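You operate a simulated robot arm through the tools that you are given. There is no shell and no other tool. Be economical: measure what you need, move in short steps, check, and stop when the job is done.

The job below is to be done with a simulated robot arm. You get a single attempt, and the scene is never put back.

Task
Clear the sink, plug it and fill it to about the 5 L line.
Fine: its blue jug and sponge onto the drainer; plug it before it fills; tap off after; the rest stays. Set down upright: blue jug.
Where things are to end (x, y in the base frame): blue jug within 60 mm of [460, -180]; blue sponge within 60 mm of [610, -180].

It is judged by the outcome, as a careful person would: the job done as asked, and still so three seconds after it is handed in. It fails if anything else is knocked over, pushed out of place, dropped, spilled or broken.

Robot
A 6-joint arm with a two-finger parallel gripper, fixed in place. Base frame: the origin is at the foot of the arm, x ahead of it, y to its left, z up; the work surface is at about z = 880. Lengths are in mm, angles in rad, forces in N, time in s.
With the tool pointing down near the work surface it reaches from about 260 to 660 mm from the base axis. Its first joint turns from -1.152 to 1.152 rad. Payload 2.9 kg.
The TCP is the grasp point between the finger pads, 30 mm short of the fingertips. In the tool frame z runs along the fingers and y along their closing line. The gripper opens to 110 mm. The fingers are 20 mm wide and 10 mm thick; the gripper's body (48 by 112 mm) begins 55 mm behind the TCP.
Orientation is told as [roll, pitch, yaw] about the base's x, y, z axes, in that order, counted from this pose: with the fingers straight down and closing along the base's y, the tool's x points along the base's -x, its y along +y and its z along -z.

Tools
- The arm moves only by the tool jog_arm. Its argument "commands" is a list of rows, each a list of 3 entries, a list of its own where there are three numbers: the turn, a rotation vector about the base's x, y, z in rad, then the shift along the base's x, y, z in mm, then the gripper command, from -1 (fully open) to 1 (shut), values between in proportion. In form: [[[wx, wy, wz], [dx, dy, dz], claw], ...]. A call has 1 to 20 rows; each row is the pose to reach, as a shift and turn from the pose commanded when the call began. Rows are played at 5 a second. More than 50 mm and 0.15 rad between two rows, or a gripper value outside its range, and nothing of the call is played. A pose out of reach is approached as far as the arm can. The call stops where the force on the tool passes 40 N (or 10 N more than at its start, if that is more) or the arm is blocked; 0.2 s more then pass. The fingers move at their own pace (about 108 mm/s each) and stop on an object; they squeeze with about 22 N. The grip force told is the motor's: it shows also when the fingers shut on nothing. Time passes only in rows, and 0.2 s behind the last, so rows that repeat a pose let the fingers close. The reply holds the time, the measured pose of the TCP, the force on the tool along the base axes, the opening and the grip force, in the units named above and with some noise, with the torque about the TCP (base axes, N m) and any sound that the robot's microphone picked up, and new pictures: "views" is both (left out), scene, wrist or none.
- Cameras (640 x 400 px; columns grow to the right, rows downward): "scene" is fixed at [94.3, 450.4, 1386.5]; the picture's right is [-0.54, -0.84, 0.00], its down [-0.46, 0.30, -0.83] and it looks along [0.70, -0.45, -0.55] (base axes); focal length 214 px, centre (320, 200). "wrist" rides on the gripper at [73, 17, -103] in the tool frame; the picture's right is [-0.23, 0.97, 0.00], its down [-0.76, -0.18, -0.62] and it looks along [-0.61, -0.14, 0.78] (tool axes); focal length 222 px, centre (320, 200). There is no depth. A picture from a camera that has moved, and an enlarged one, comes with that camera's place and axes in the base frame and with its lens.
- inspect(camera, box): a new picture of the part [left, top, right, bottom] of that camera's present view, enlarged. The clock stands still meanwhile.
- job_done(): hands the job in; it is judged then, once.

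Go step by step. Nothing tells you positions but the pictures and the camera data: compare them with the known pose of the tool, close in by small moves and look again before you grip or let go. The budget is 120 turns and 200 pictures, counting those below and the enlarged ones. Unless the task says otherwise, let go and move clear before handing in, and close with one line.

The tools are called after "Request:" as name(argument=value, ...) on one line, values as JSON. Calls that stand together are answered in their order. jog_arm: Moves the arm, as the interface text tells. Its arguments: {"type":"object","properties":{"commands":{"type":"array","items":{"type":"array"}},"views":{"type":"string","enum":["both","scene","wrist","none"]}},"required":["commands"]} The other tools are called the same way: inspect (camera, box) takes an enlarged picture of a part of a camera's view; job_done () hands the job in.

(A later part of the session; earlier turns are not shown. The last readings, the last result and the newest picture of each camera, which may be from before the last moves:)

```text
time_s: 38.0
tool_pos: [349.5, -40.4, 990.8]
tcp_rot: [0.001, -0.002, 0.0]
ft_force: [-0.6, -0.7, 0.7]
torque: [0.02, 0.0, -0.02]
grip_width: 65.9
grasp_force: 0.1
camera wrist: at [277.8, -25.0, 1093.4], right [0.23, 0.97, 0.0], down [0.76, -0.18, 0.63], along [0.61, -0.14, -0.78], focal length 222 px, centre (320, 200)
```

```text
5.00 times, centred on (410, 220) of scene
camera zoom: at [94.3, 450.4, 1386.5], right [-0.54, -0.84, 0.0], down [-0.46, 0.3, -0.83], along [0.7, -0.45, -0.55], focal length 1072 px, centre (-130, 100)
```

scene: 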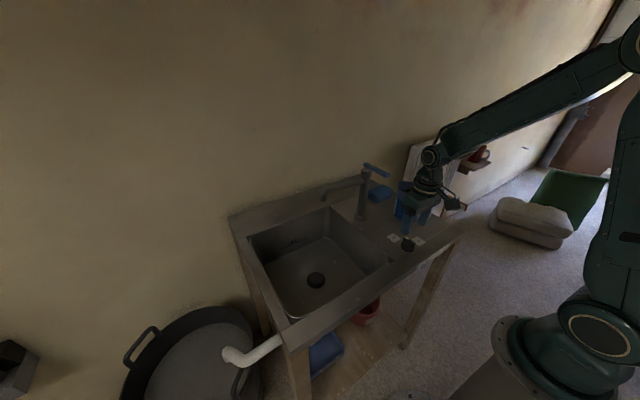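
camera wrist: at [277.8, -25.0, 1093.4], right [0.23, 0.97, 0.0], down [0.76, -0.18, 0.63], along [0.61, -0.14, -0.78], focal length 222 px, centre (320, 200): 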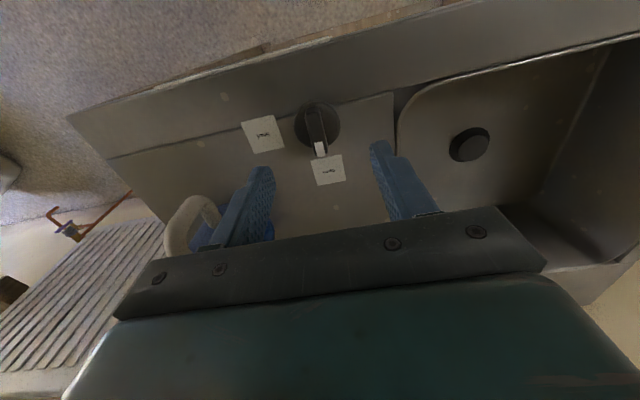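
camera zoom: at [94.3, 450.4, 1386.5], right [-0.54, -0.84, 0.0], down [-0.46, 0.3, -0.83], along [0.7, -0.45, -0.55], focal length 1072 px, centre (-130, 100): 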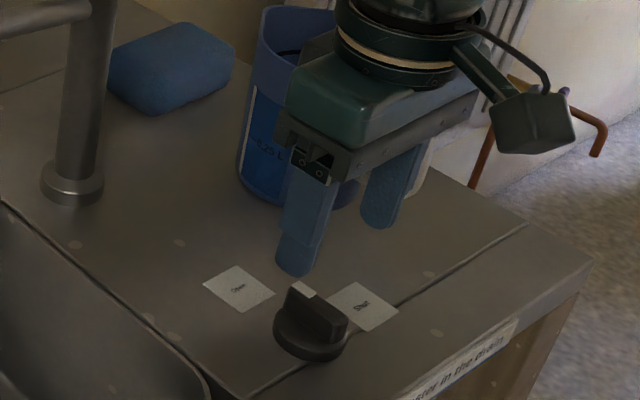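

The knob's ridge runs along x and is centred at (350, −44), with its top near z ≈ 910. I'll lower with the fingers straddling it, keeping the tips above the base disc.

Request:
jog_arm(commands=[[[0, 0, 0], [0, -3, -25], -0.2], [[0, 0, 0], [0, -3, -45], -0.2], [[0, 0, 0], [0, -3, -58], -0.2], [[0, 0, 0], [0, -3, -64], -0.2], [[0, 0, 0], [0, -3, -64], -0.2]], views="wrist")

Request:
inspect(camera="scene", box=[376, 210, 440, 260])

```text
time_s: 39.2
tool_pos: [350.5, -45.7, 926.1]
tcp_rot: [0.001, -0.003, 0.0]
ft_force: [0.1, 1.1, -0.3]
torque: [-0.02, -0.02, 0.0]
grip_width: 66.0
grasp_force: 0.0
camera wrist: at [277.6, -28.2, 1029.4], right [0.23, 0.97, 0.0], down [0.76, -0.18, 0.62], along [0.61, -0.14, -0.78], focal length 222 px, centre (320, 200)
```

wrist: 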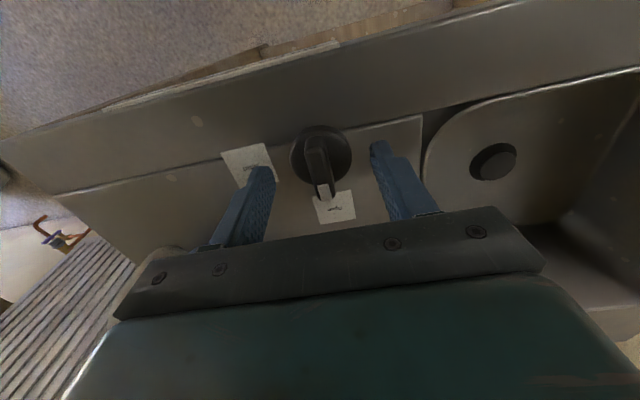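

```text
8.00 times, centred on (408, 235) of scene
camera zoom: at [94.3, 450.4, 1386.5], right [-0.54, -0.84, 0.0], down [-0.46, 0.3, -0.83], along [0.7, -0.45, -0.55], focal length 1716 px, centre (-384, -80)
```

zoom: 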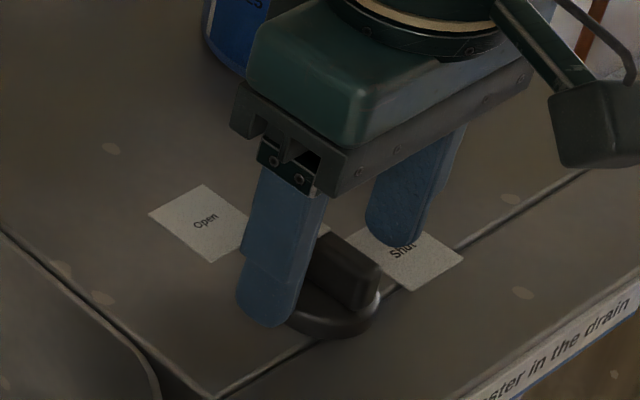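

The fingers straddle the ridge. I'll close on it.

Request:
jog_arm(commands=[[[0, 0, 0], [0, 1, 0], 0.4], [[0, 0, 0], [0, 1, 0], 1], [[0, 0, 0], [0, 1, 0], 1], [[0, 0, 0], [0, 1, 0], 1]], views="wrist")

```text
time_s: 40.2
tool_pos: [350.0, -44.6, 925.1]
tcp_rot: [0.002, -0.002, 0.0]
ft_force: [-0.1, -5.4, -3.9]
torque: [-0.16, -0.16, -0.02]
grip_width: 12.9
grasp_force: 45.2
camera wrist: at [277.8, -27.5, 1029.6], right [0.23, 0.97, 0.0], down [0.76, -0.18, 0.62], along [0.61, -0.14, -0.78], focal length 222 px, centre (320, 200)
```

wrist: 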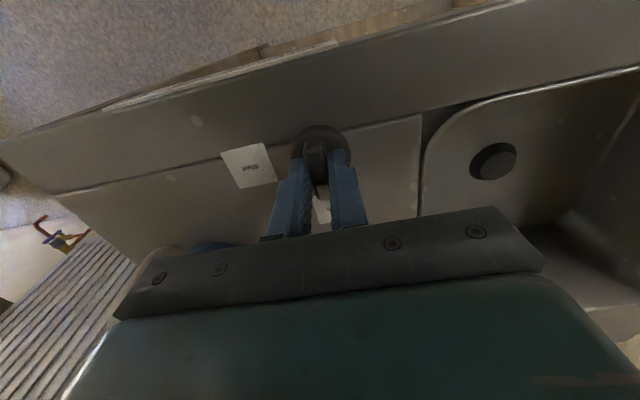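

I have the ridge (13 mm). I'll turn it clockwise 90° to Shut.

Request:
jog_arm(commands=[[[0, 0, -0.12], [0, 0, 0], 1], [[0, 0, -0.24], [0, 0, 0], 1], [[0, 0, -0.36], [0, 0, 0], 1], [[0, 0, -0.48], [0, 0, 0], 1], [[0, 0, -0.6], [0, 0, 0], 1], [[0, 0, -0.72], [0, 0, 0], 1], [[0, 0, -0.84], [0, 0, 0], 1], [[0, 0, -0.96], [0, 0, 0], 1], [[0, 0, -1.08], [0, 0, 0], 1], [[0, 0, -1.2], [0, 0, 0], 1], [[0, 0, -1.32], [0, 0, 0], 1], [[0, 0, -1.44], [0, 0, 0], 1], [[0, 0, -1.56], [0, 0, 0], 1], [[0, 0, -1.571], [0, 0, 0], 1]], views="both")

Request:
inspect(camera="scene", box=[260, 200, 420, 300])

```text
time_s: 43.2
tool_pos: [349.2, -44.3, 926.4]
tcp_rot: [-0.002, -0.002, -1.573]
ft_force: [-7.7, -4.1, 0.6]
torque: [-0.19, 0.17, 0.08]
grip_width: 12.8
grasp_force: 44.5
camera wrist: at [367.9, 28.5, 1029.6], right [0.97, -0.23, 0.0], down [-0.18, -0.76, 0.62], along [-0.14, -0.61, -0.78], focal length 222 px, centre (320, 200)
```

scene: 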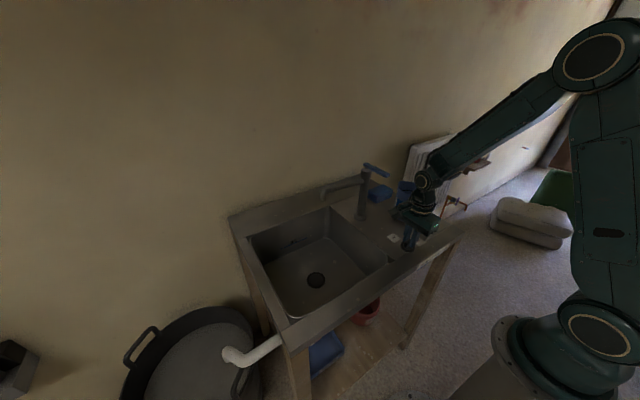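
wrist: 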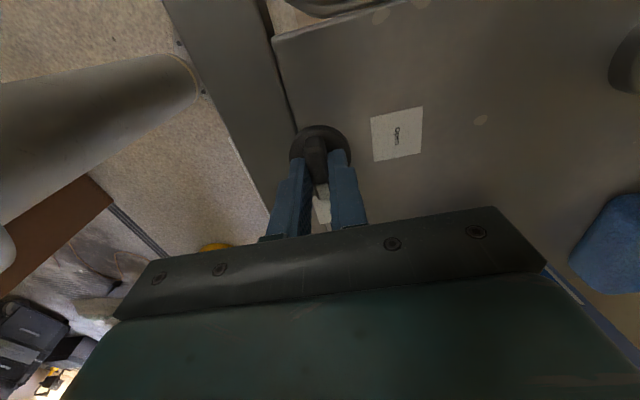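

```text
4.00 times, centred on (340, 250) of scene
camera zoom: at [94.2, 450.3, 1386.5], right [-0.54, -0.84, 0.0], down [-0.46, 0.3, -0.83], along [0.7, -0.45, -0.55], focal length 858 px, centre (240, 0)
```

zoom: 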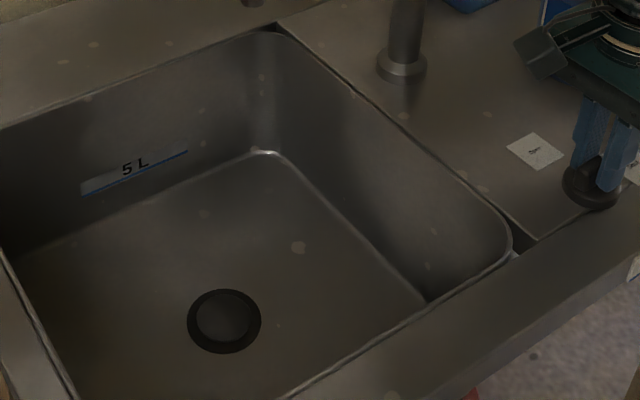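

The plug has dropped flush in the drain. I'll release the knob, rise and verify.

Request:
jog_arm(commands=[[[0, 0, 0], [0, 0, 0], 0.2], [[0, 0, 0], [0, 0, 0], 0.2], [[0, 0, 0], [0, 0, 30], 0.2], [[0, 0, 0], [0, 0, 75], 0.2], [[0, 0, 0], [0, 0, 120], 0.2], [[0, 0, 0], [0, 0, 165], 0.2], [[0, 0, 0], [0, 0, 210], 0.2], [[0, 0, 0], [0, 0, 210], 0.2]], views="both")

Request:
inspect(camera="scene", box=[280, 150, 440, 290])

Request:
inspect(camera="scene", box=[310, 150, 406, 210])

```text
time_s: 45.0
tool_pos: [350.3, -46.8, 1137.0]
tcp_rot: [0.0, -0.002, -1.57]
ft_force: [-0.8, -0.4, 0.2]
torque: [-0.02, 0.0, 0.01]
grip_width: 44.1
grasp_force: 0.1
camera wrist: at [367.5, 27.2, 1240.5], right [0.97, -0.23, 0.0], down [-0.18, -0.76, 0.63], along [-0.14, -0.61, -0.78], focal length 222 px, centre (320, 200)
```

scene: 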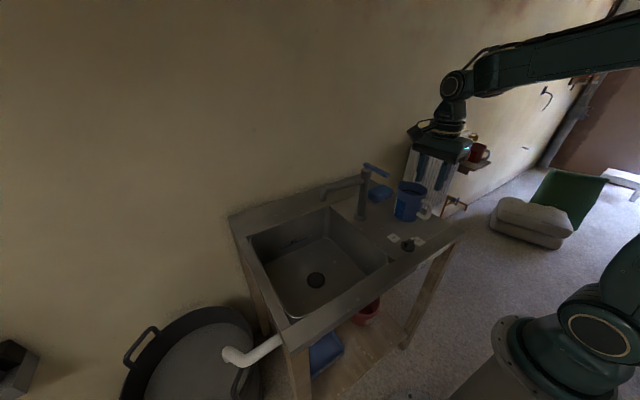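
wrist: 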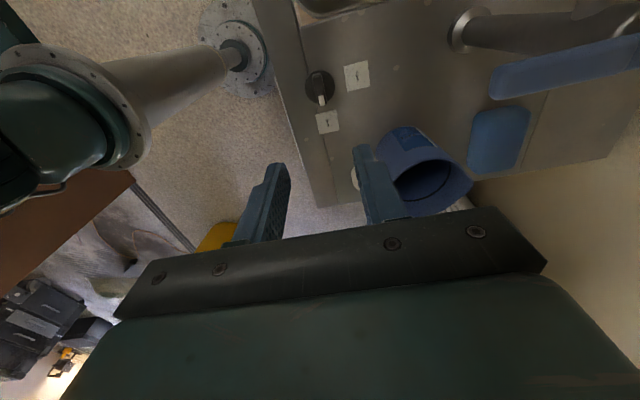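

```text
2.86 times, centred on (360, 220) of scene
camera zoom: at [94.3, 450.4, 1386.5], right [-0.54, -0.84, 0.0], down [-0.46, 0.3, -0.83], along [0.7, -0.45, -0.55], focal length 613 px, centre (206, 143)
```

zoom: 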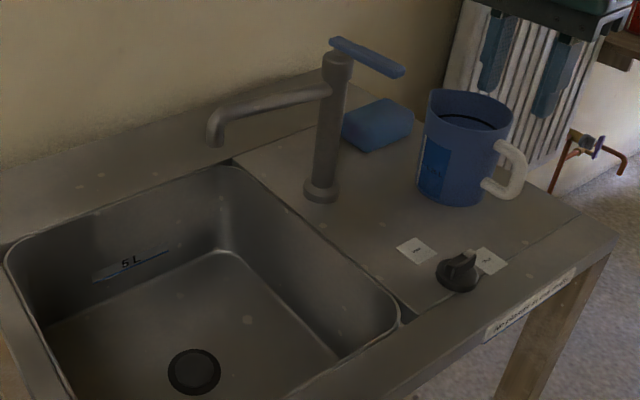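

```text
6.67 times, centred on (358, 180) of scene
camera zoom: at [94.3, 450.4, 1386.5], right [-0.54, -0.84, 0.0], down [-0.46, 0.3, -0.83], along [0.7, -0.45, -0.55], focal length 1430 px, centre (67, 333)
```

zoom: 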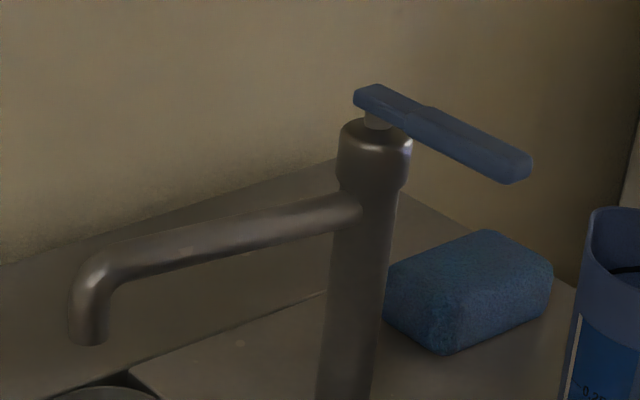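

The knob points to Shut and the plug is seated. Next is the tap: I'll turn back to yaw 0 and hover short of the lever to measure it.

Request:
jog_arm(commands=[[[0, 0, 0.14], [0, 4, 10], 0.2], [[0, 0, 0.28], [0, 8, 20], 0], [[0, 0, 0.42], [0, 12, 30], 0], [[0, 0, 0.56], [5, 16, 40], 0], [[0, 0, 0.7], [15, 20, 50], 0], [[0, 0, 0.84], [30, 22, 60], 0], [[0, 0, 0.98], [45, 22, 65], 0], [[0, 0, 1.12], [60, 22, 65], 0], [[0, 0, 1.26], [75, 22, 65], 0], [[0, 0, 1.4], [90, 22, 65], 0], [[0, 0, 1.54], [100, 22, 65], 0], [[0, 0, 1.571], [110, 22, 65], 0], [[0, 0, 1.571], [110, 22, 65], 0]], views="both")

Request:
inspect(camera="wrist", box=[200, 40, 440, 220])

Request:
inspect(camera="scene", box=[330, 100, 460, 200])

```text
time_s: 47.8
tool_pos: [461.3, -21.5, 1202.4]
tcp_rot: [-0.001, -0.003, 0.002]
ft_force: [0.5, -0.9, 0.0]
torque: [0.01, 0.01, -0.03]
grip_width: 54.8
grasp_force: 0.1
camera wrist: at [388.3, -4.9, 1304.9], right [0.23, 0.97, 0.0], down [0.76, -0.18, 0.62], along [0.61, -0.14, -0.78], focal length 222 px, centre (320, 200)
```

scene: 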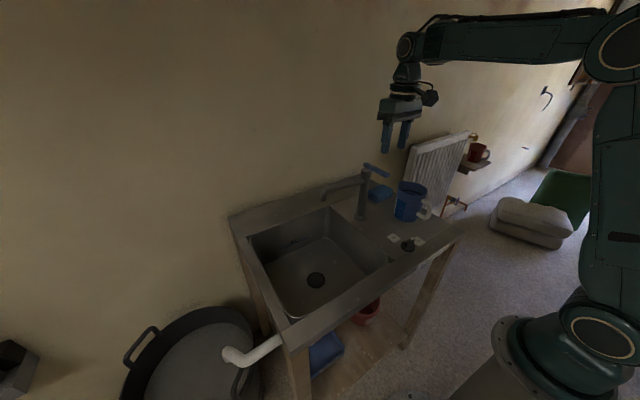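
wrist: 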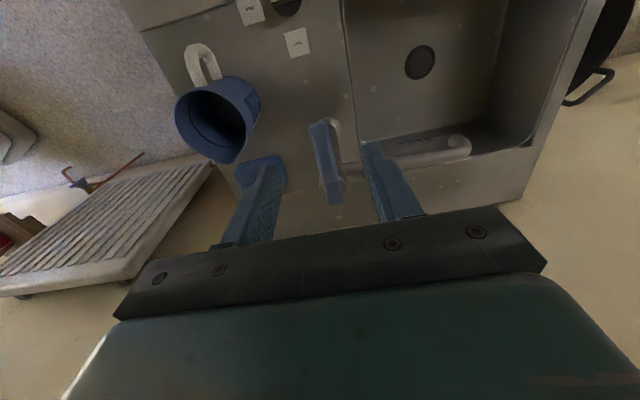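

```text
2.22 times, centred on (320, 130) of wrist
camera zoom: at [388.3, -4.9, 1304.9], right [0.23, 0.97, 0.0], down [0.76, -0.18, 0.62], along [0.61, -0.14, -0.78], focal length 494 px, centre (320, 356)
```

zoom: 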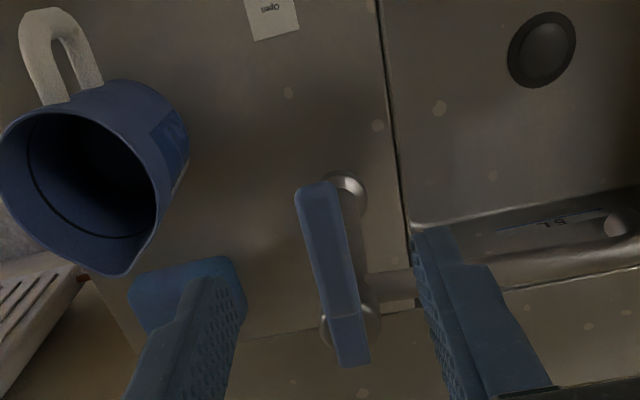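

```text
4.00 times, centred on (395, 150) of scene
camera zoom: at [94.4, 450.4, 1386.5], right [-0.54, -0.84, 0.0], down [-0.46, 0.3, -0.83], along [0.7, -0.45, -0.55], focal length 858 px, centre (20, 400)
```

zoom: 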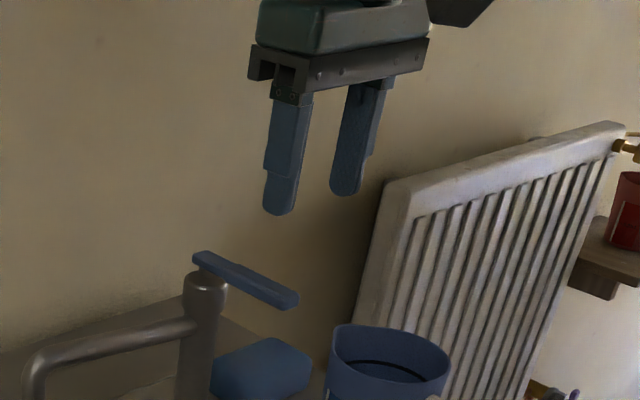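

The lever runs from about (468, −24) to (563, −27) at z ≈ 1088, with its pivot at the column near x = 550. I'll bring the open fingers down around its free end.

Request:
jog_arm(commands=[[[0, 0, 0], [15, -2, -20], 0], [[0, 0, 0], [29, -3, -50], 0], [[0, 0, 0], [29, -3, -75], 0], [[0, 0, 0], [29, -3, -75], 0]], views="wrist")

Request:
inspect(camera="scene", box=[330, 130, 410, 200])

```text
time_s: 48.8
tool_pos: [489.0, -25.1, 1127.2]
tcp_rot: [0.001, -0.002, -0.002]
ft_force: [0.2, 0.2, -0.7]
torque: [0.01, -0.03, 0.02]
grip_width: 54.8
grasp_force: 0.0
camera wrist: at [417.7, -8.3, 1230.0], right [0.23, 0.97, 0.0], down [0.76, -0.18, 0.62], along [0.61, -0.14, -0.78], focal length 222 px, centre (320, 200)
```

wrist: 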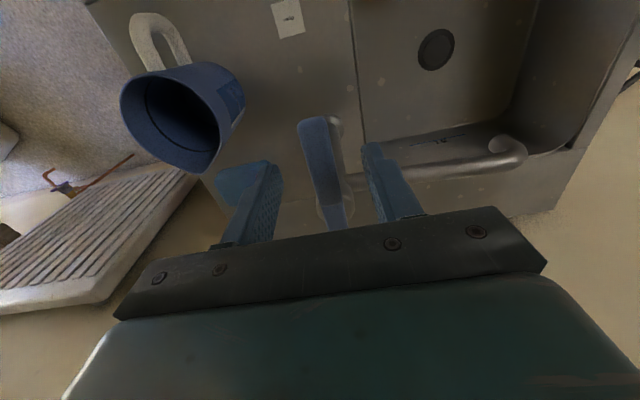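

```text
5.71 times, centred on (370, 165) of scene
camera zoom: at [94.3, 450.4, 1386.5], right [-0.54, -0.84, 0.0], down [-0.46, 0.3, -0.83], along [0.7, -0.45, -0.55], focal length 1226 px, centre (34, 400)
```

zoom: 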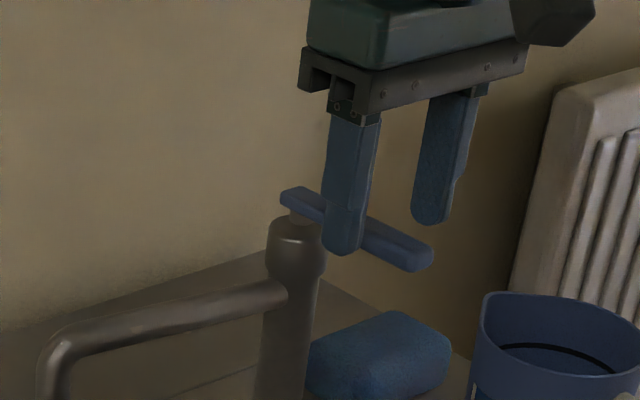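

The fingers straddle the lever. I'll lower to it and close.

Request:
jog_arm(commands=[[[0, 0, 0], [0, 0, -20], 0], [[0, 0, 0], [0, 0, -37], 0], [[0, 0, 0], [0, 0, -37], 0.4], [[0, 0, 0], [0, 0, -37], 1], [[0, 0, 0], [0, 0, -37], 1], [[0, 0, 0], [0, 0, -37], 1]], views="both")

Request:
inspect(camera="scene", box=[330, 130, 410, 200])

```text
time_s: 50.2
tool_pos: [490.2, -25.0, 1091.4]
tcp_rot: [-0.001, -0.001, 0.0]
ft_force: [-0.7, 0.6, -0.3]
torque: [-0.02, -0.31, 0.06]
grip_width: 18.3
grasp_force: 44.9
camera wrist: at [417.3, -7.9, 1193.4], right [0.23, 0.97, 0.0], down [0.76, -0.18, 0.62], along [0.61, -0.14, -0.78], focal length 222 px, centre (320, 200)
```

scene: 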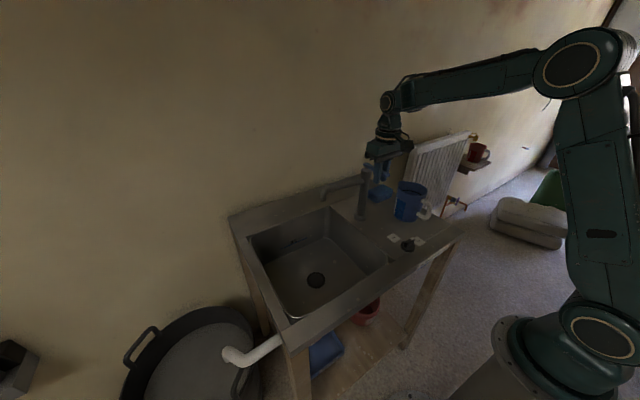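
wrist: 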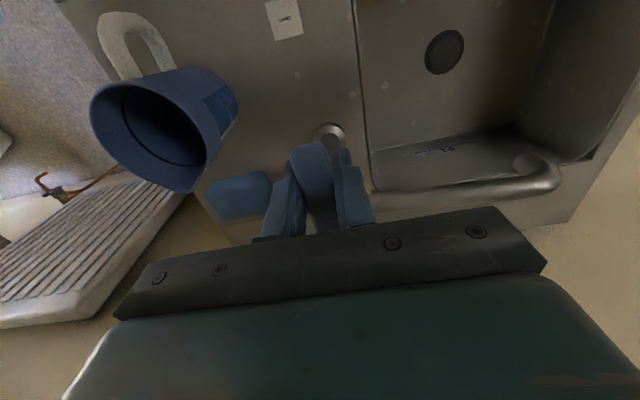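

```text
5.71 times, centred on (370, 165) of scene
camera zoom: at [94.3, 450.4, 1386.5], right [-0.54, -0.84, 0.0], down [-0.46, 0.3, -0.83], along [0.7, -0.45, -0.55], focal length 1226 px, centre (34, 400)
```

zoom: 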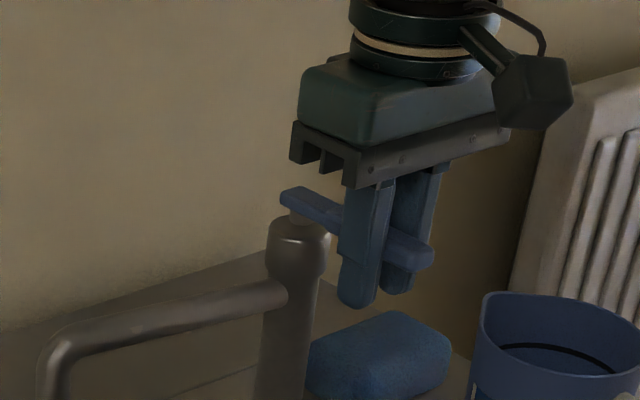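

Gripped at 18 mm. The lever sits on a round spindle, so I'll probe a small turn about the column to see whether it yields.

Request:
jog_arm(commands=[[[0, 0, 0.05], [0, -3, 0], 1], [[0, 0, 0.1], [0.3, -6, 0], 1], [[0, 0, 0.1], [0.3, -6, 0], 1]], views="scene")

```text
time_s: 51.0
tool_pos: [489.1, -31.1, 1090.2]
tcp_rot: [0.0, -0.003, 0.1]
ft_force: [-1.2, 4.1, 6.8]
torque: [-0.04, 0.32, 0.15]
grip_width: 18.5
grasp_force: 44.7
```

scene: 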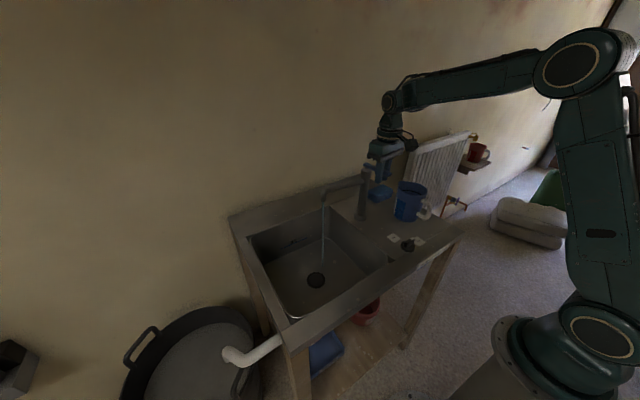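

Turning it that way opens the tap, and a thin stream is running. I'll open it further, moderately, and watch the level.

Request:
jog_arm(commands=[[[0, 0, 0.1], [1, -6, 0], 1], [[0, 0, 0.2], [2.5, -12, 0], 1], [[0, 0, 0.3], [4.6, -18, 0], 1], [[0, 0, 0.3], [4.6, -18, 0], 1], [[0, 0, 0.3], [4.6, -18, 0], 1], [[0, 0, 0.3], [4.6, -18, 0], 1], [[0, 0, 0.3], [4.6, -18, 0], 1]], views="none")

Request:
inspect(camera="scene", box=[240, 170, 400, 310])

```text
time_s: 52.6
tool_pos: [493.9, -48.4, 1091.4]
tcp_rot: [0.0, -0.007, 0.401]
ft_force: [2.6, 6.7, 20.0]
torque: [-0.01, 0.01, 0.35]
grip_width: 18.7
grasp_force: 44.3
```

```text
2.86 times, centred on (320, 240) of scene
camera zoom: at [94.1, 450.6, 1386.4], right [-0.54, -0.84, 0.0], down [-0.46, 0.3, -0.83], along [0.7, -0.45, -0.55], focal length 613 px, centre (320, 86)
```

zoom: 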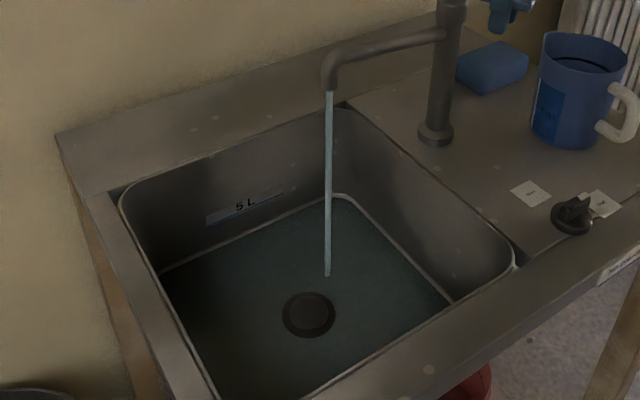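

Water is spreading on the floor and the plug holds. I'll hold here, easing up slightly to relieve the force, and check the rate.

Request:
jog_arm(commands=[[[0, 0, 0], [0, 0, 1], 1], [[0, 0, 0], [0, 0, 1], 1], [[0, 0, 0], [0, 0, 1], 1], [[0, 0, 0], [0, 0, 1], 1], [[0, 0, 0], [0, 0, 1], 1], [[0, 0, 0], [0, 0, 1], 1], [[0, 0, 0], [0, 0, 1], 1], [[0, 0, 0], [0, 0, 1], 1], [[0, 0, 0], [0, 0, 1], 1], [[0, 0, 0], [0, 0, 1], 1]], views="none")

Request:
inspect(camera="scene", box=[250, 200, 378, 280])

```text
time_s: 54.8
tool_pos: [494.5, -47.9, 1089.7]
tcp_rot: [0.001, -0.001, 0.401]
ft_force: [5.7, 7.4, 1.9]
torque: [-0.04, 0.01, 0.25]
grip_width: 18.1
grasp_force: 44.9
```

```text
5.00 times, centred on (314, 240) of scene
camera zoom: at [94.5, 450.6, 1386.4], right [-0.54, -0.84, 0.0], down [-0.46, 0.3, -0.83], along [0.7, -0.45, -0.55], focal length 1072 px, centre (350, 0)
```

zoom: 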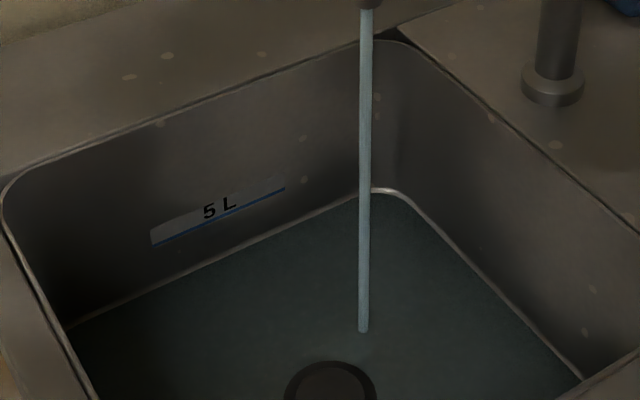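

The level is only just rising, and the 5 L line sits about 50 mm above the floor. I'll wait 4 s and measure again.

Request:
jog_arm(commands=[[[0, 0, 0], [0, 0, 0], 1], [[0, 0, 0], [0, 0, 0], 1], [[0, 0, 0], [0, 0, 0], 1], [[0, 0, 0], [0, 0, 0], 1], [[0, 0, 0], [0, 0, 0], 1], [[0, 0, 0], [0, 0, 0], 1], [[0, 0, 0], [0, 0, 0], 1], [[0, 0, 0], [0, 0, 0], 1], [[0, 0, 0], [0, 0, 0], 1], [[0, 0, 0], [0, 0, 0], 1], [[0, 0, 0], [0, 0, 0], 1], [[0, 0, 0], [0, 0, 0], 1], [[0, 0, 0], [0, 0, 0], 1], [[0, 0, 0], [0, 0, 0], 1], [[0, 0, 0], [0, 0, 0], 1], [[0, 0, 0], [0, 0, 0], 1], [[0, 0, 0], [0, 0, 0], 1], [[0, 0, 0], [0, 0, 0], 1], [[0, 0, 0], [0, 0, 0], 1], [[0, 0, 0], [0, 0, 0], 1]], views="none")

Request:
inspect(camera="scene", box=[250, 200, 378, 280])

```text
time_s: 59.0
tool_pos: [492.4, -48.6, 1090.2]
tcp_rot: [0.001, -0.002, 0.399]
ft_force: [1.9, 5.7, -8.6]
torque: [-0.06, 0.03, 0.29]
grip_width: 18.4
grasp_force: 45.3
```

```text
5.00 times, centred on (314, 240) of scene
camera zoom: at [94.5, 450.5, 1386.4], right [-0.54, -0.84, 0.0], down [-0.46, 0.3, -0.83], along [0.7, -0.45, -0.55], focal length 1072 px, centre (350, 0)
```

zoom: 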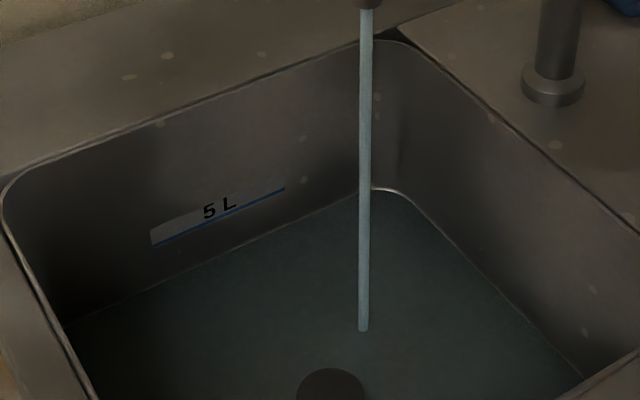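

It rises slowly and steadily. I'll keep waiting.

Request:
jog_arm(commands=[[[0, 0, 0], [0, 0, 0], 1], [[0, 0, 0], [0, 0, 0], 1], [[0, 0, 0], [0, 0, 0], 1], [[0, 0, 0], [0, 0, 0], 1], [[0, 0, 0], [0, 0, 0], 1], [[0, 0, 0], [0, 0, 0], 1], [[0, 0, 0], [0, 0, 0], 1], [[0, 0, 0], [0, 0, 0], 1], [[0, 0, 0], [0, 0, 0], 1], [[0, 0, 0], [0, 0, 0], 1], [[0, 0, 0], [0, 0, 0], 1], [[0, 0, 0], [0, 0, 0], 1], [[0, 0, 0], [0, 0, 0], 1], [[0, 0, 0], [0, 0, 0], 1], [[0, 0, 0], [0, 0, 0], 1], [[0, 0, 0], [0, 0, 0], 1], [[0, 0, 0], [0, 0, 0], 1], [[0, 0, 0], [0, 0, 0], 1], [[0, 0, 0], [0, 0, 0], 1], [[0, 0, 0], [0, 0, 0], 1]], views="none")

Request:
inspect(camera="scene", box=[270, 215, 334, 255])

```text
time_s: 63.2
tool_pos: [494.4, -50.4, 1090.6]
tcp_rot: [-0.002, -0.003, 0.4]
ft_force: [-1.2, 5.0, -11.2]
torque: [-0.08, 0.0, 0.32]
grip_width: 18.5
grasp_force: 44.6
```

```text
10.00 times, centred on (302, 235) of scene
camera zoom: at [94.5, 450.5, 1386.4], right [-0.54, -0.84, 0.0], down [-0.46, 0.3, -0.83], along [0.7, -0.45, -0.55], focal length 2145 px, centre (500, -150)
```

zoom: 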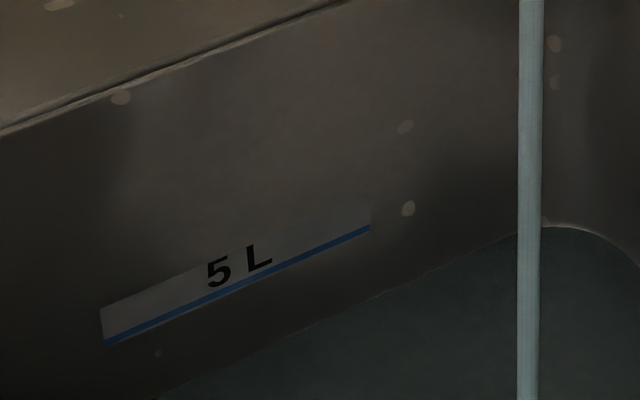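

About 69 px (of this zoom) remain to the line at ~1.7 px/s. I'll open the tap a bit more to speed this up.

Request:
jog_arm(commands=[[[0, 0, 0.1], [2.8, -5.5, -0.5], 1], [[0, 0, 0.2], [6, -10.8, -0.5], 1], [[0, 0, 0.3], [9.7, -15.8, -0.5], 1], [[0, 0, 0.3], [9.7, -15.8, -0.5], 1], [[0, 0, 0.3], [9.7, -15.8, -0.5], 1], [[0, 0, 0.3], [9.7, -15.8, -0.5], 1], [[0, 0, 0.3], [9.7, -15.8, -0.5], 1], [[0, 0, 0.3], [9.7, -15.8, -0.5], 1], [[0, 0, 0.3], [9.7, -15.8, -0.5], 1], [[0, 0, 0.3], [9.7, -15.8, -0.5], 1], [[0, 0, 0.3], [9.7, -15.8, -0.5], 1], [[0, 0, 0.3], [9.7, -15.8, -0.5], 1], [[0, 0, 0.3], [9.7, -15.8, -0.5], 1], [[0, 0, 0.3], [9.7, -15.8, -0.5], 1], [[0, 0, 0.3], [9.7, -15.8, -0.5], 1], [[0, 0, 0.3], [9.7, -15.8, -0.5], 1], [[0, 0, 0.3], [9.7, -15.8, -0.5], 1], [[0, 0, 0.3], [9.7, -15.8, -0.5], 1]], views="scene")

Request:
inspect(camera="scene", box=[270, 215, 334, 255])

```text
time_s: 67.0
tool_pos: [504.0, -64.9, 1090.4]
tcp_rot: [0.001, -0.005, 0.701]
ft_force: [2.5, 12.9, 3.1]
torque: [-0.01, -0.01, 0.44]
grip_width: 18.5
grasp_force: 44.9
```

scene: 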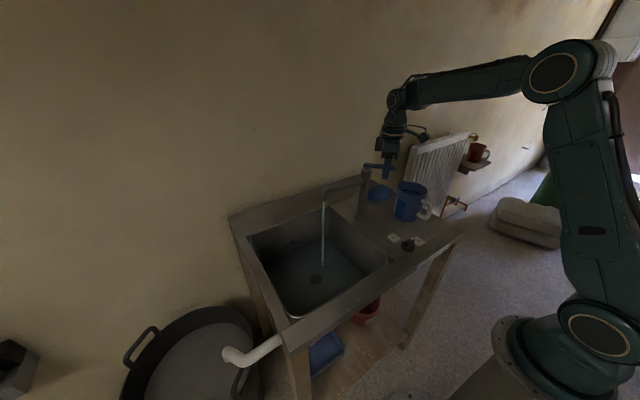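

```text
10.00 times, centred on (302, 235) of scene
camera zoom: at [94.4, 450.8, 1386.3], right [-0.54, -0.84, 0.0], down [-0.46, 0.3, -0.83], along [0.7, -0.45, -0.55], focal length 2145 px, centre (500, -150)
```

zoom: 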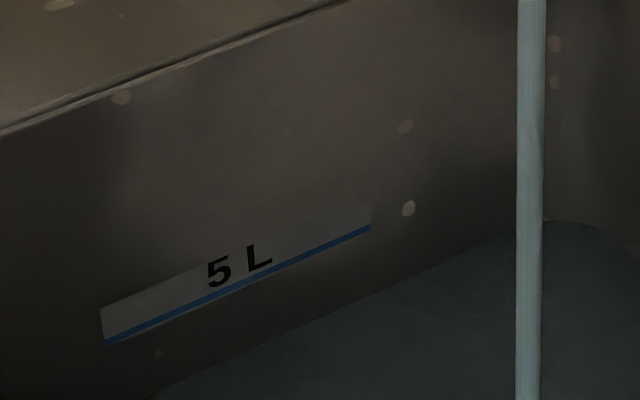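

I need a finer reading of the level.

Request:
inspect(camera="scene", box=[290, 230, 322, 250])

Request:
jog_arm(commands=[[[0, 0, 0], [0, 0, 0], 1], [[0, 0, 0], [0, 0, 0], 1], [[0, 0, 0], [0, 0, 0], 1], [[0, 0, 0], [0, 0, 0], 1], [[0, 0, 0], [0, 0, 0], 1], [[0, 0, 0], [0, 0, 0], 1], [[0, 0, 0], [0, 0, 0], 1], [[0, 0, 0], [0, 0, 0], 1], [[0, 0, 0], [0, 0, 0], 1], [[0, 0, 0], [0, 0, 0], 1], [[0, 0, 0], [0, 0, 0], 1], [[0, 0, 0], [0, 0, 0], 1], [[0, 0, 0], [0, 0, 0], 1], [[0, 0, 0], [0, 0, 0], 1], [[0, 0, 0], [0, 0, 0], 1], [[0, 0, 0], [0, 0, 0], 1], [[0, 0, 0], [0, 0, 0], 1], [[0, 0, 0], [0, 0, 0], 1], [[0, 0, 0], [0, 0, 0], 1], [[0, 0, 0], [0, 0, 0], 1]], views="none")

Request:
inspect(camera="scene", box=[290, 230, 322, 250])

Request:
inspect(camera="scene", box=[240, 170, 400, 310])

```text
16.00 times, centred on (306, 240) of scene
camera zoom: at [94.4, 450.8, 1386.3], right [-0.54, -0.84, 0.0], down [-0.46, 0.3, -0.83], along [0.7, -0.45, -0.55], focal length 3432 px, centre (544, -440)
```

zoom: 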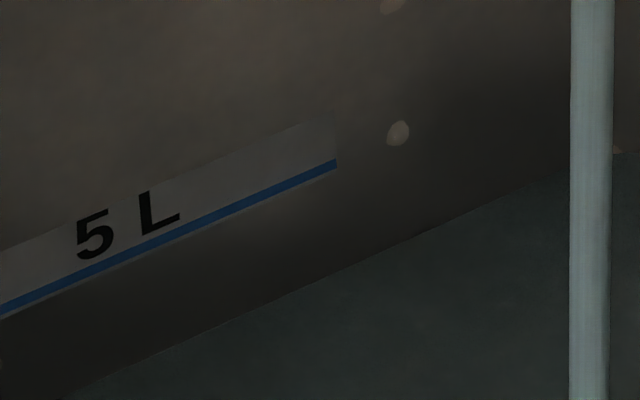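

```text
time_s: 71.2
tool_pos: [503.6, -65.2, 1090.7]
tcp_rot: [0.001, -0.002, 0.702]
ft_force: [3.7, 12.7, 7.9]
torque: [-0.06, -0.05, 0.43]
grip_width: 18.6
grasp_force: 44.8
```

```text
16.00 times, centred on (306, 240) of scene
camera zoom: at [94.3, 450.8, 1386.3], right [-0.54, -0.84, 0.0], down [-0.46, 0.3, -0.83], along [0.7, -0.45, -0.55], focal length 3432 px, centre (544, -440)
```

zoom: 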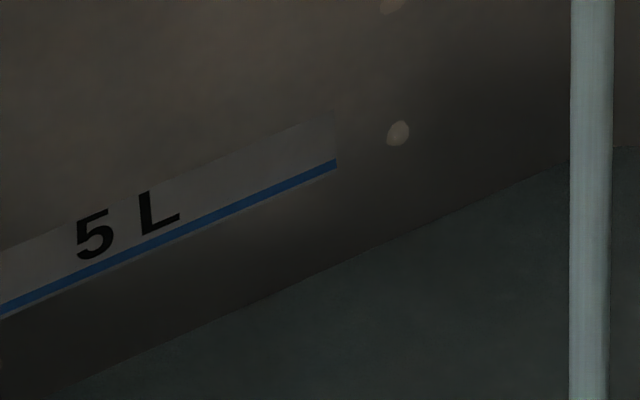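

```text
2.86 times, centred on (320, 240) of scene
camera zoom: at [94.3, 450.8, 1386.3], right [-0.54, -0.84, 0.0], down [-0.46, 0.3, -0.83], along [0.7, -0.45, -0.55], focal length 613 px, centre (320, 86)
```

zoom: 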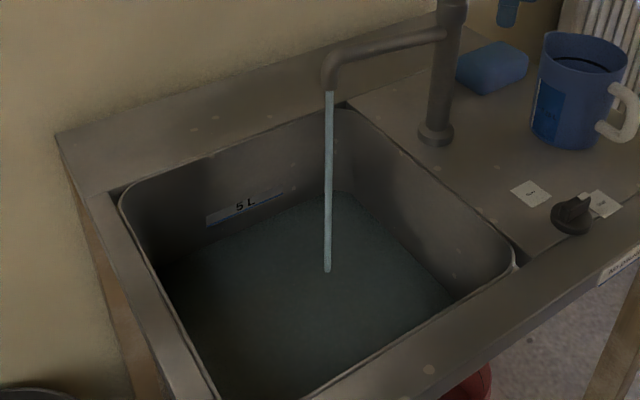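

Roughly 100 px of this zoom remain at about 8–10 px per 4 s. I'll wait in longer blocks.

Request:
jog_arm(commands=[[[0, 0, 0], [0, 0, 0], 1], [[0, 0, 0], [0, 0, 0], 1], [[0, 0, 0], [0, 0, 0], 1], [[0, 0, 0], [0, 0, 0], 1], [[0, 0, 0], [0, 0, 0], 1], [[0, 0, 0], [0, 0, 0], 1], [[0, 0, 0], [0, 0, 0], 1], [[0, 0, 0], [0, 0, 0], 1], [[0, 0, 0], [0, 0, 0], 1], [[0, 0, 0], [0, 0, 0], 1], [[0, 0, 0], [0, 0, 0], 1], [[0, 0, 0], [0, 0, 0], 1], [[0, 0, 0], [0, 0, 0], 1], [[0, 0, 0], [0, 0, 0], 1], [[0, 0, 0], [0, 0, 0], 1], [[0, 0, 0], [0, 0, 0], 1], [[0, 0, 0], [0, 0, 0], 1], [[0, 0, 0], [0, 0, 0], 1], [[0, 0, 0], [0, 0, 0], 1], [[0, 0, 0], [0, 0, 0], 1]], views="none")

Request:
jog_arm(commands=[[[0, 0, 0], [0, 0, 0], 1], [[0, 0, 0], [0, 0, 0], 1], [[0, 0, 0], [0, 0, 0], 1], [[0, 0, 0], [0, 0, 0], 1], [[0, 0, 0], [0, 0, 0], 1], [[0, 0, 0], [0, 0, 0], 1], [[0, 0, 0], [0, 0, 0], 1], [[0, 0, 0], [0, 0, 0], 1], [[0, 0, 0], [0, 0, 0], 1], [[0, 0, 0], [0, 0, 0], 1], [[0, 0, 0], [0, 0, 0], 1], [[0, 0, 0], [0, 0, 0], 1], [[0, 0, 0], [0, 0, 0], 1], [[0, 0, 0], [0, 0, 0], 1], [[0, 0, 0], [0, 0, 0], 1], [[0, 0, 0], [0, 0, 0], 1], [[0, 0, 0], [0, 0, 0], 1], [[0, 0, 0], [0, 0, 0], 1], [[0, 0, 0], [0, 0, 0], 1], [[0, 0, 0], [0, 0, 0], 1]], views="none")

Request:
inspect(camera="scene", box=[290, 230, 322, 250])

```text
time_s: 75.4
tool_pos: [503.6, -64.9, 1090.0]
tcp_rot: [0.0, -0.001, 0.703]
ft_force: [2.7, 12.0, 7.1]
torque: [-0.04, 0.03, 0.42]
grip_width: 18.3
grasp_force: 44.7
```

```text
time_s: 79.6
tool_pos: [503.3, -65.3, 1089.7]
tcp_rot: [-0.002, -0.002, 0.7]
ft_force: [1.5, 10.2, 5.2]
torque: [-0.04, -0.02, 0.42]
grip_width: 18.6
grasp_force: 44.7
```

```text
16.00 times, centred on (306, 240) of scene
camera zoom: at [94.3, 450.7, 1386.4], right [-0.54, -0.84, 0.0], down [-0.46, 0.3, -0.83], along [0.7, -0.45, -0.55], focal length 3432 px, centre (544, -440)
```

zoom: 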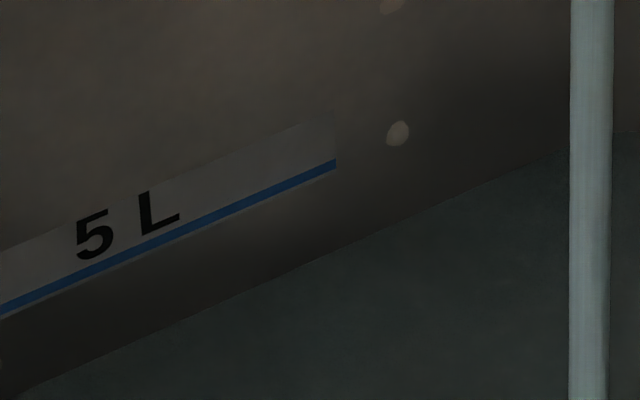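

About 85 px remain at ~1.8 px/s (≈47 s). I'll wait ~21 s.

Request:
jog_arm(commands=[[[0, 0, 0], [0, 0, 0], 1], [[0, 0, 0], [0, 0, 0], 1], [[0, 0, 0], [0, 0, 0], 1], [[0, 0, 0], [0, 0, 0], 1], [[0, 0, 0], [0, 0, 0], 1], [[0, 0, 0], [0, 0, 0], 1], [[0, 0, 0], [0, 0, 0], 1], [[0, 0, 0], [0, 0, 0], 1], [[0, 0, 0], [0, 0, 0], 1], [[0, 0, 0], [0, 0, 0], 1], [[0, 0, 0], [0, 0, 0], 1], [[0, 0, 0], [0, 0, 0], 1], [[0, 0, 0], [0, 0, 0], 1], [[0, 0, 0], [0, 0, 0], 1], [[0, 0, 0], [0, 0, 0], 1], [[0, 0, 0], [0, 0, 0], 1], [[0, 0, 0], [0, 0, 0], 1], [[0, 0, 0], [0, 0, 0], 1], [[0, 0, 0], [0, 0, 0], 1], [[0, 0, 0], [0, 0, 0], 1]], views="none")

Request:
jog_arm(commands=[[[0, 0, 0], [0, 0, 0], 1], [[0, 0, 0], [0, 0, 0], 1], [[0, 0, 0], [0, 0, 0], 1], [[0, 0, 0], [0, 0, 0], 1], [[0, 0, 0], [0, 0, 0], 1], [[0, 0, 0], [0, 0, 0], 1], [[0, 0, 0], [0, 0, 0], 1], [[0, 0, 0], [0, 0, 0], 1], [[0, 0, 0], [0, 0, 0], 1], [[0, 0, 0], [0, 0, 0], 1], [[0, 0, 0], [0, 0, 0], 1], [[0, 0, 0], [0, 0, 0], 1], [[0, 0, 0], [0, 0, 0], 1], [[0, 0, 0], [0, 0, 0], 1], [[0, 0, 0], [0, 0, 0], 1], [[0, 0, 0], [0, 0, 0], 1], [[0, 0, 0], [0, 0, 0], 1], [[0, 0, 0], [0, 0, 0], 1], [[0, 0, 0], [0, 0, 0], 1], [[0, 0, 0], [0, 0, 0], 1]], views="none")

Request:
jog_arm(commands=[[[0, 0, 0], [0, 0, 0], 1], [[0, 0, 0], [0, 0, 0], 1], [[0, 0, 0], [0, 0, 0], 1], [[0, 0, 0], [0, 0, 0], 1], [[0, 0, 0], [0, 0, 0], 1], [[0, 0, 0], [0, 0, 0], 1], [[0, 0, 0], [0, 0, 0], 1], [[0, 0, 0], [0, 0, 0], 1], [[0, 0, 0], [0, 0, 0], 1], [[0, 0, 0], [0, 0, 0], 1], [[0, 0, 0], [0, 0, 0], 1], [[0, 0, 0], [0, 0, 0], 1], [[0, 0, 0], [0, 0, 0], 1], [[0, 0, 0], [0, 0, 0], 1], [[0, 0, 0], [0, 0, 0], 1], [[0, 0, 0], [0, 0, 0], 1], [[0, 0, 0], [0, 0, 0], 1], [[0, 0, 0], [0, 0, 0], 1], [[0, 0, 0], [0, 0, 0], 1], [[0, 0, 0], [0, 0, 0], 1]], views="none")

Request:
jog_arm(commands=[[[0, 0, 0], [0, 0, 0], 1], [[0, 0, 0], [0, 0, 0], 1], [[0, 0, 0], [0, 0, 0], 1], [[0, 0, 0], [0, 0, 0], 1], [[0, 0, 0], [0, 0, 0], 1], [[0, 0, 0], [0, 0, 0], 1], [[0, 0, 0], [0, 0, 0], 1], [[0, 0, 0], [0, 0, 0], 1], [[0, 0, 0], [0, 0, 0], 1], [[0, 0, 0], [0, 0, 0], 1], [[0, 0, 0], [0, 0, 0], 1], [[0, 0, 0], [0, 0, 0], 1], [[0, 0, 0], [0, 0, 0], 1], [[0, 0, 0], [0, 0, 0], 1], [[0, 0, 0], [0, 0, 0], 1], [[0, 0, 0], [0, 0, 0], 1], [[0, 0, 0], [0, 0, 0], 1], [[0, 0, 0], [0, 0, 0], 1], [[0, 0, 0], [0, 0, 0], 1], [[0, 0, 0], [0, 0, 0], 1]], views="none")

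Request:
inspect(camera="scene", box=[290, 230, 322, 250])

Request:
inspect(camera="scene", box=[240, 170, 400, 330])

```text
time_s: 83.8
tool_pos: [503.7, -64.6, 1090.6]
tcp_rot: [-0.002, -0.003, 0.7]
ft_force: [-0.9, 8.4, 2.4]
torque: [-0.02, -0.02, 0.47]
grip_width: 18.6
grasp_force: 45.2
```

```text
time_s: 88.0
tool_pos: [503.9, -64.6, 1089.1]
tcp_rot: [-0.001, -0.003, 0.699]
ft_force: [-2.0, 8.1, 1.3]
torque: [-0.01, 0.01, 0.45]
grip_width: 18.7
grasp_force: 45.8
```

```text
time_s: 92.2
tool_pos: [503.8, -65.7, 1090.4]
tcp_rot: [0.0, -0.003, 0.698]
ft_force: [-3.5, 7.6, -0.5]
torque: [-0.04, -0.05, 0.47]
grip_width: 18.5
grasp_force: 45.3
```

```text
time_s: 96.4
tool_pos: [504.1, -65.5, 1090.4]
tcp_rot: [-0.001, 0.0, 0.703]
ft_force: [-4.7, 7.4, -1.1]
torque: [-0.07, -0.03, 0.45]
grip_width: 18.6
grasp_force: 44.9
```

```text
16.00 times, centred on (306, 240) of scene
camera zoom: at [94.2, 450.6, 1386.4], right [-0.54, -0.84, 0.0], down [-0.46, 0.3, -0.83], along [0.7, -0.45, -0.55], focal length 3432 px, centre (544, -440)
```

zoom: 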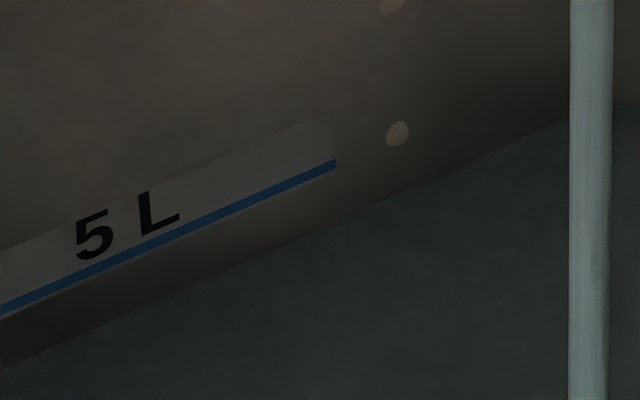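

```text
2.50 times, centred on (320, 250) of scene
camera zoom: at [94.2, 450.6, 1386.4], right [-0.54, -0.84, 0.0], down [-0.46, 0.3, -0.83], along [0.7, -0.45, -0.55], focal length 536 px, centre (320, 75)
```

zoom: 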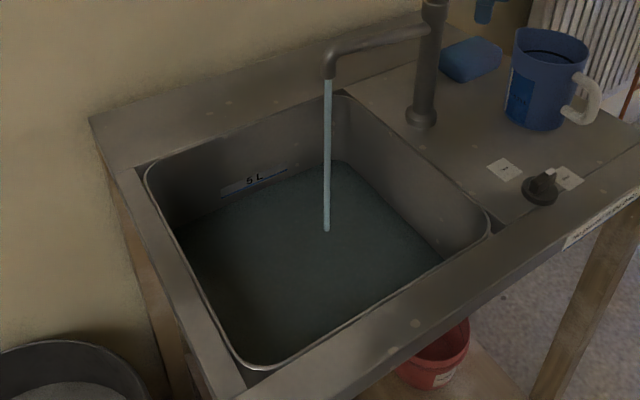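

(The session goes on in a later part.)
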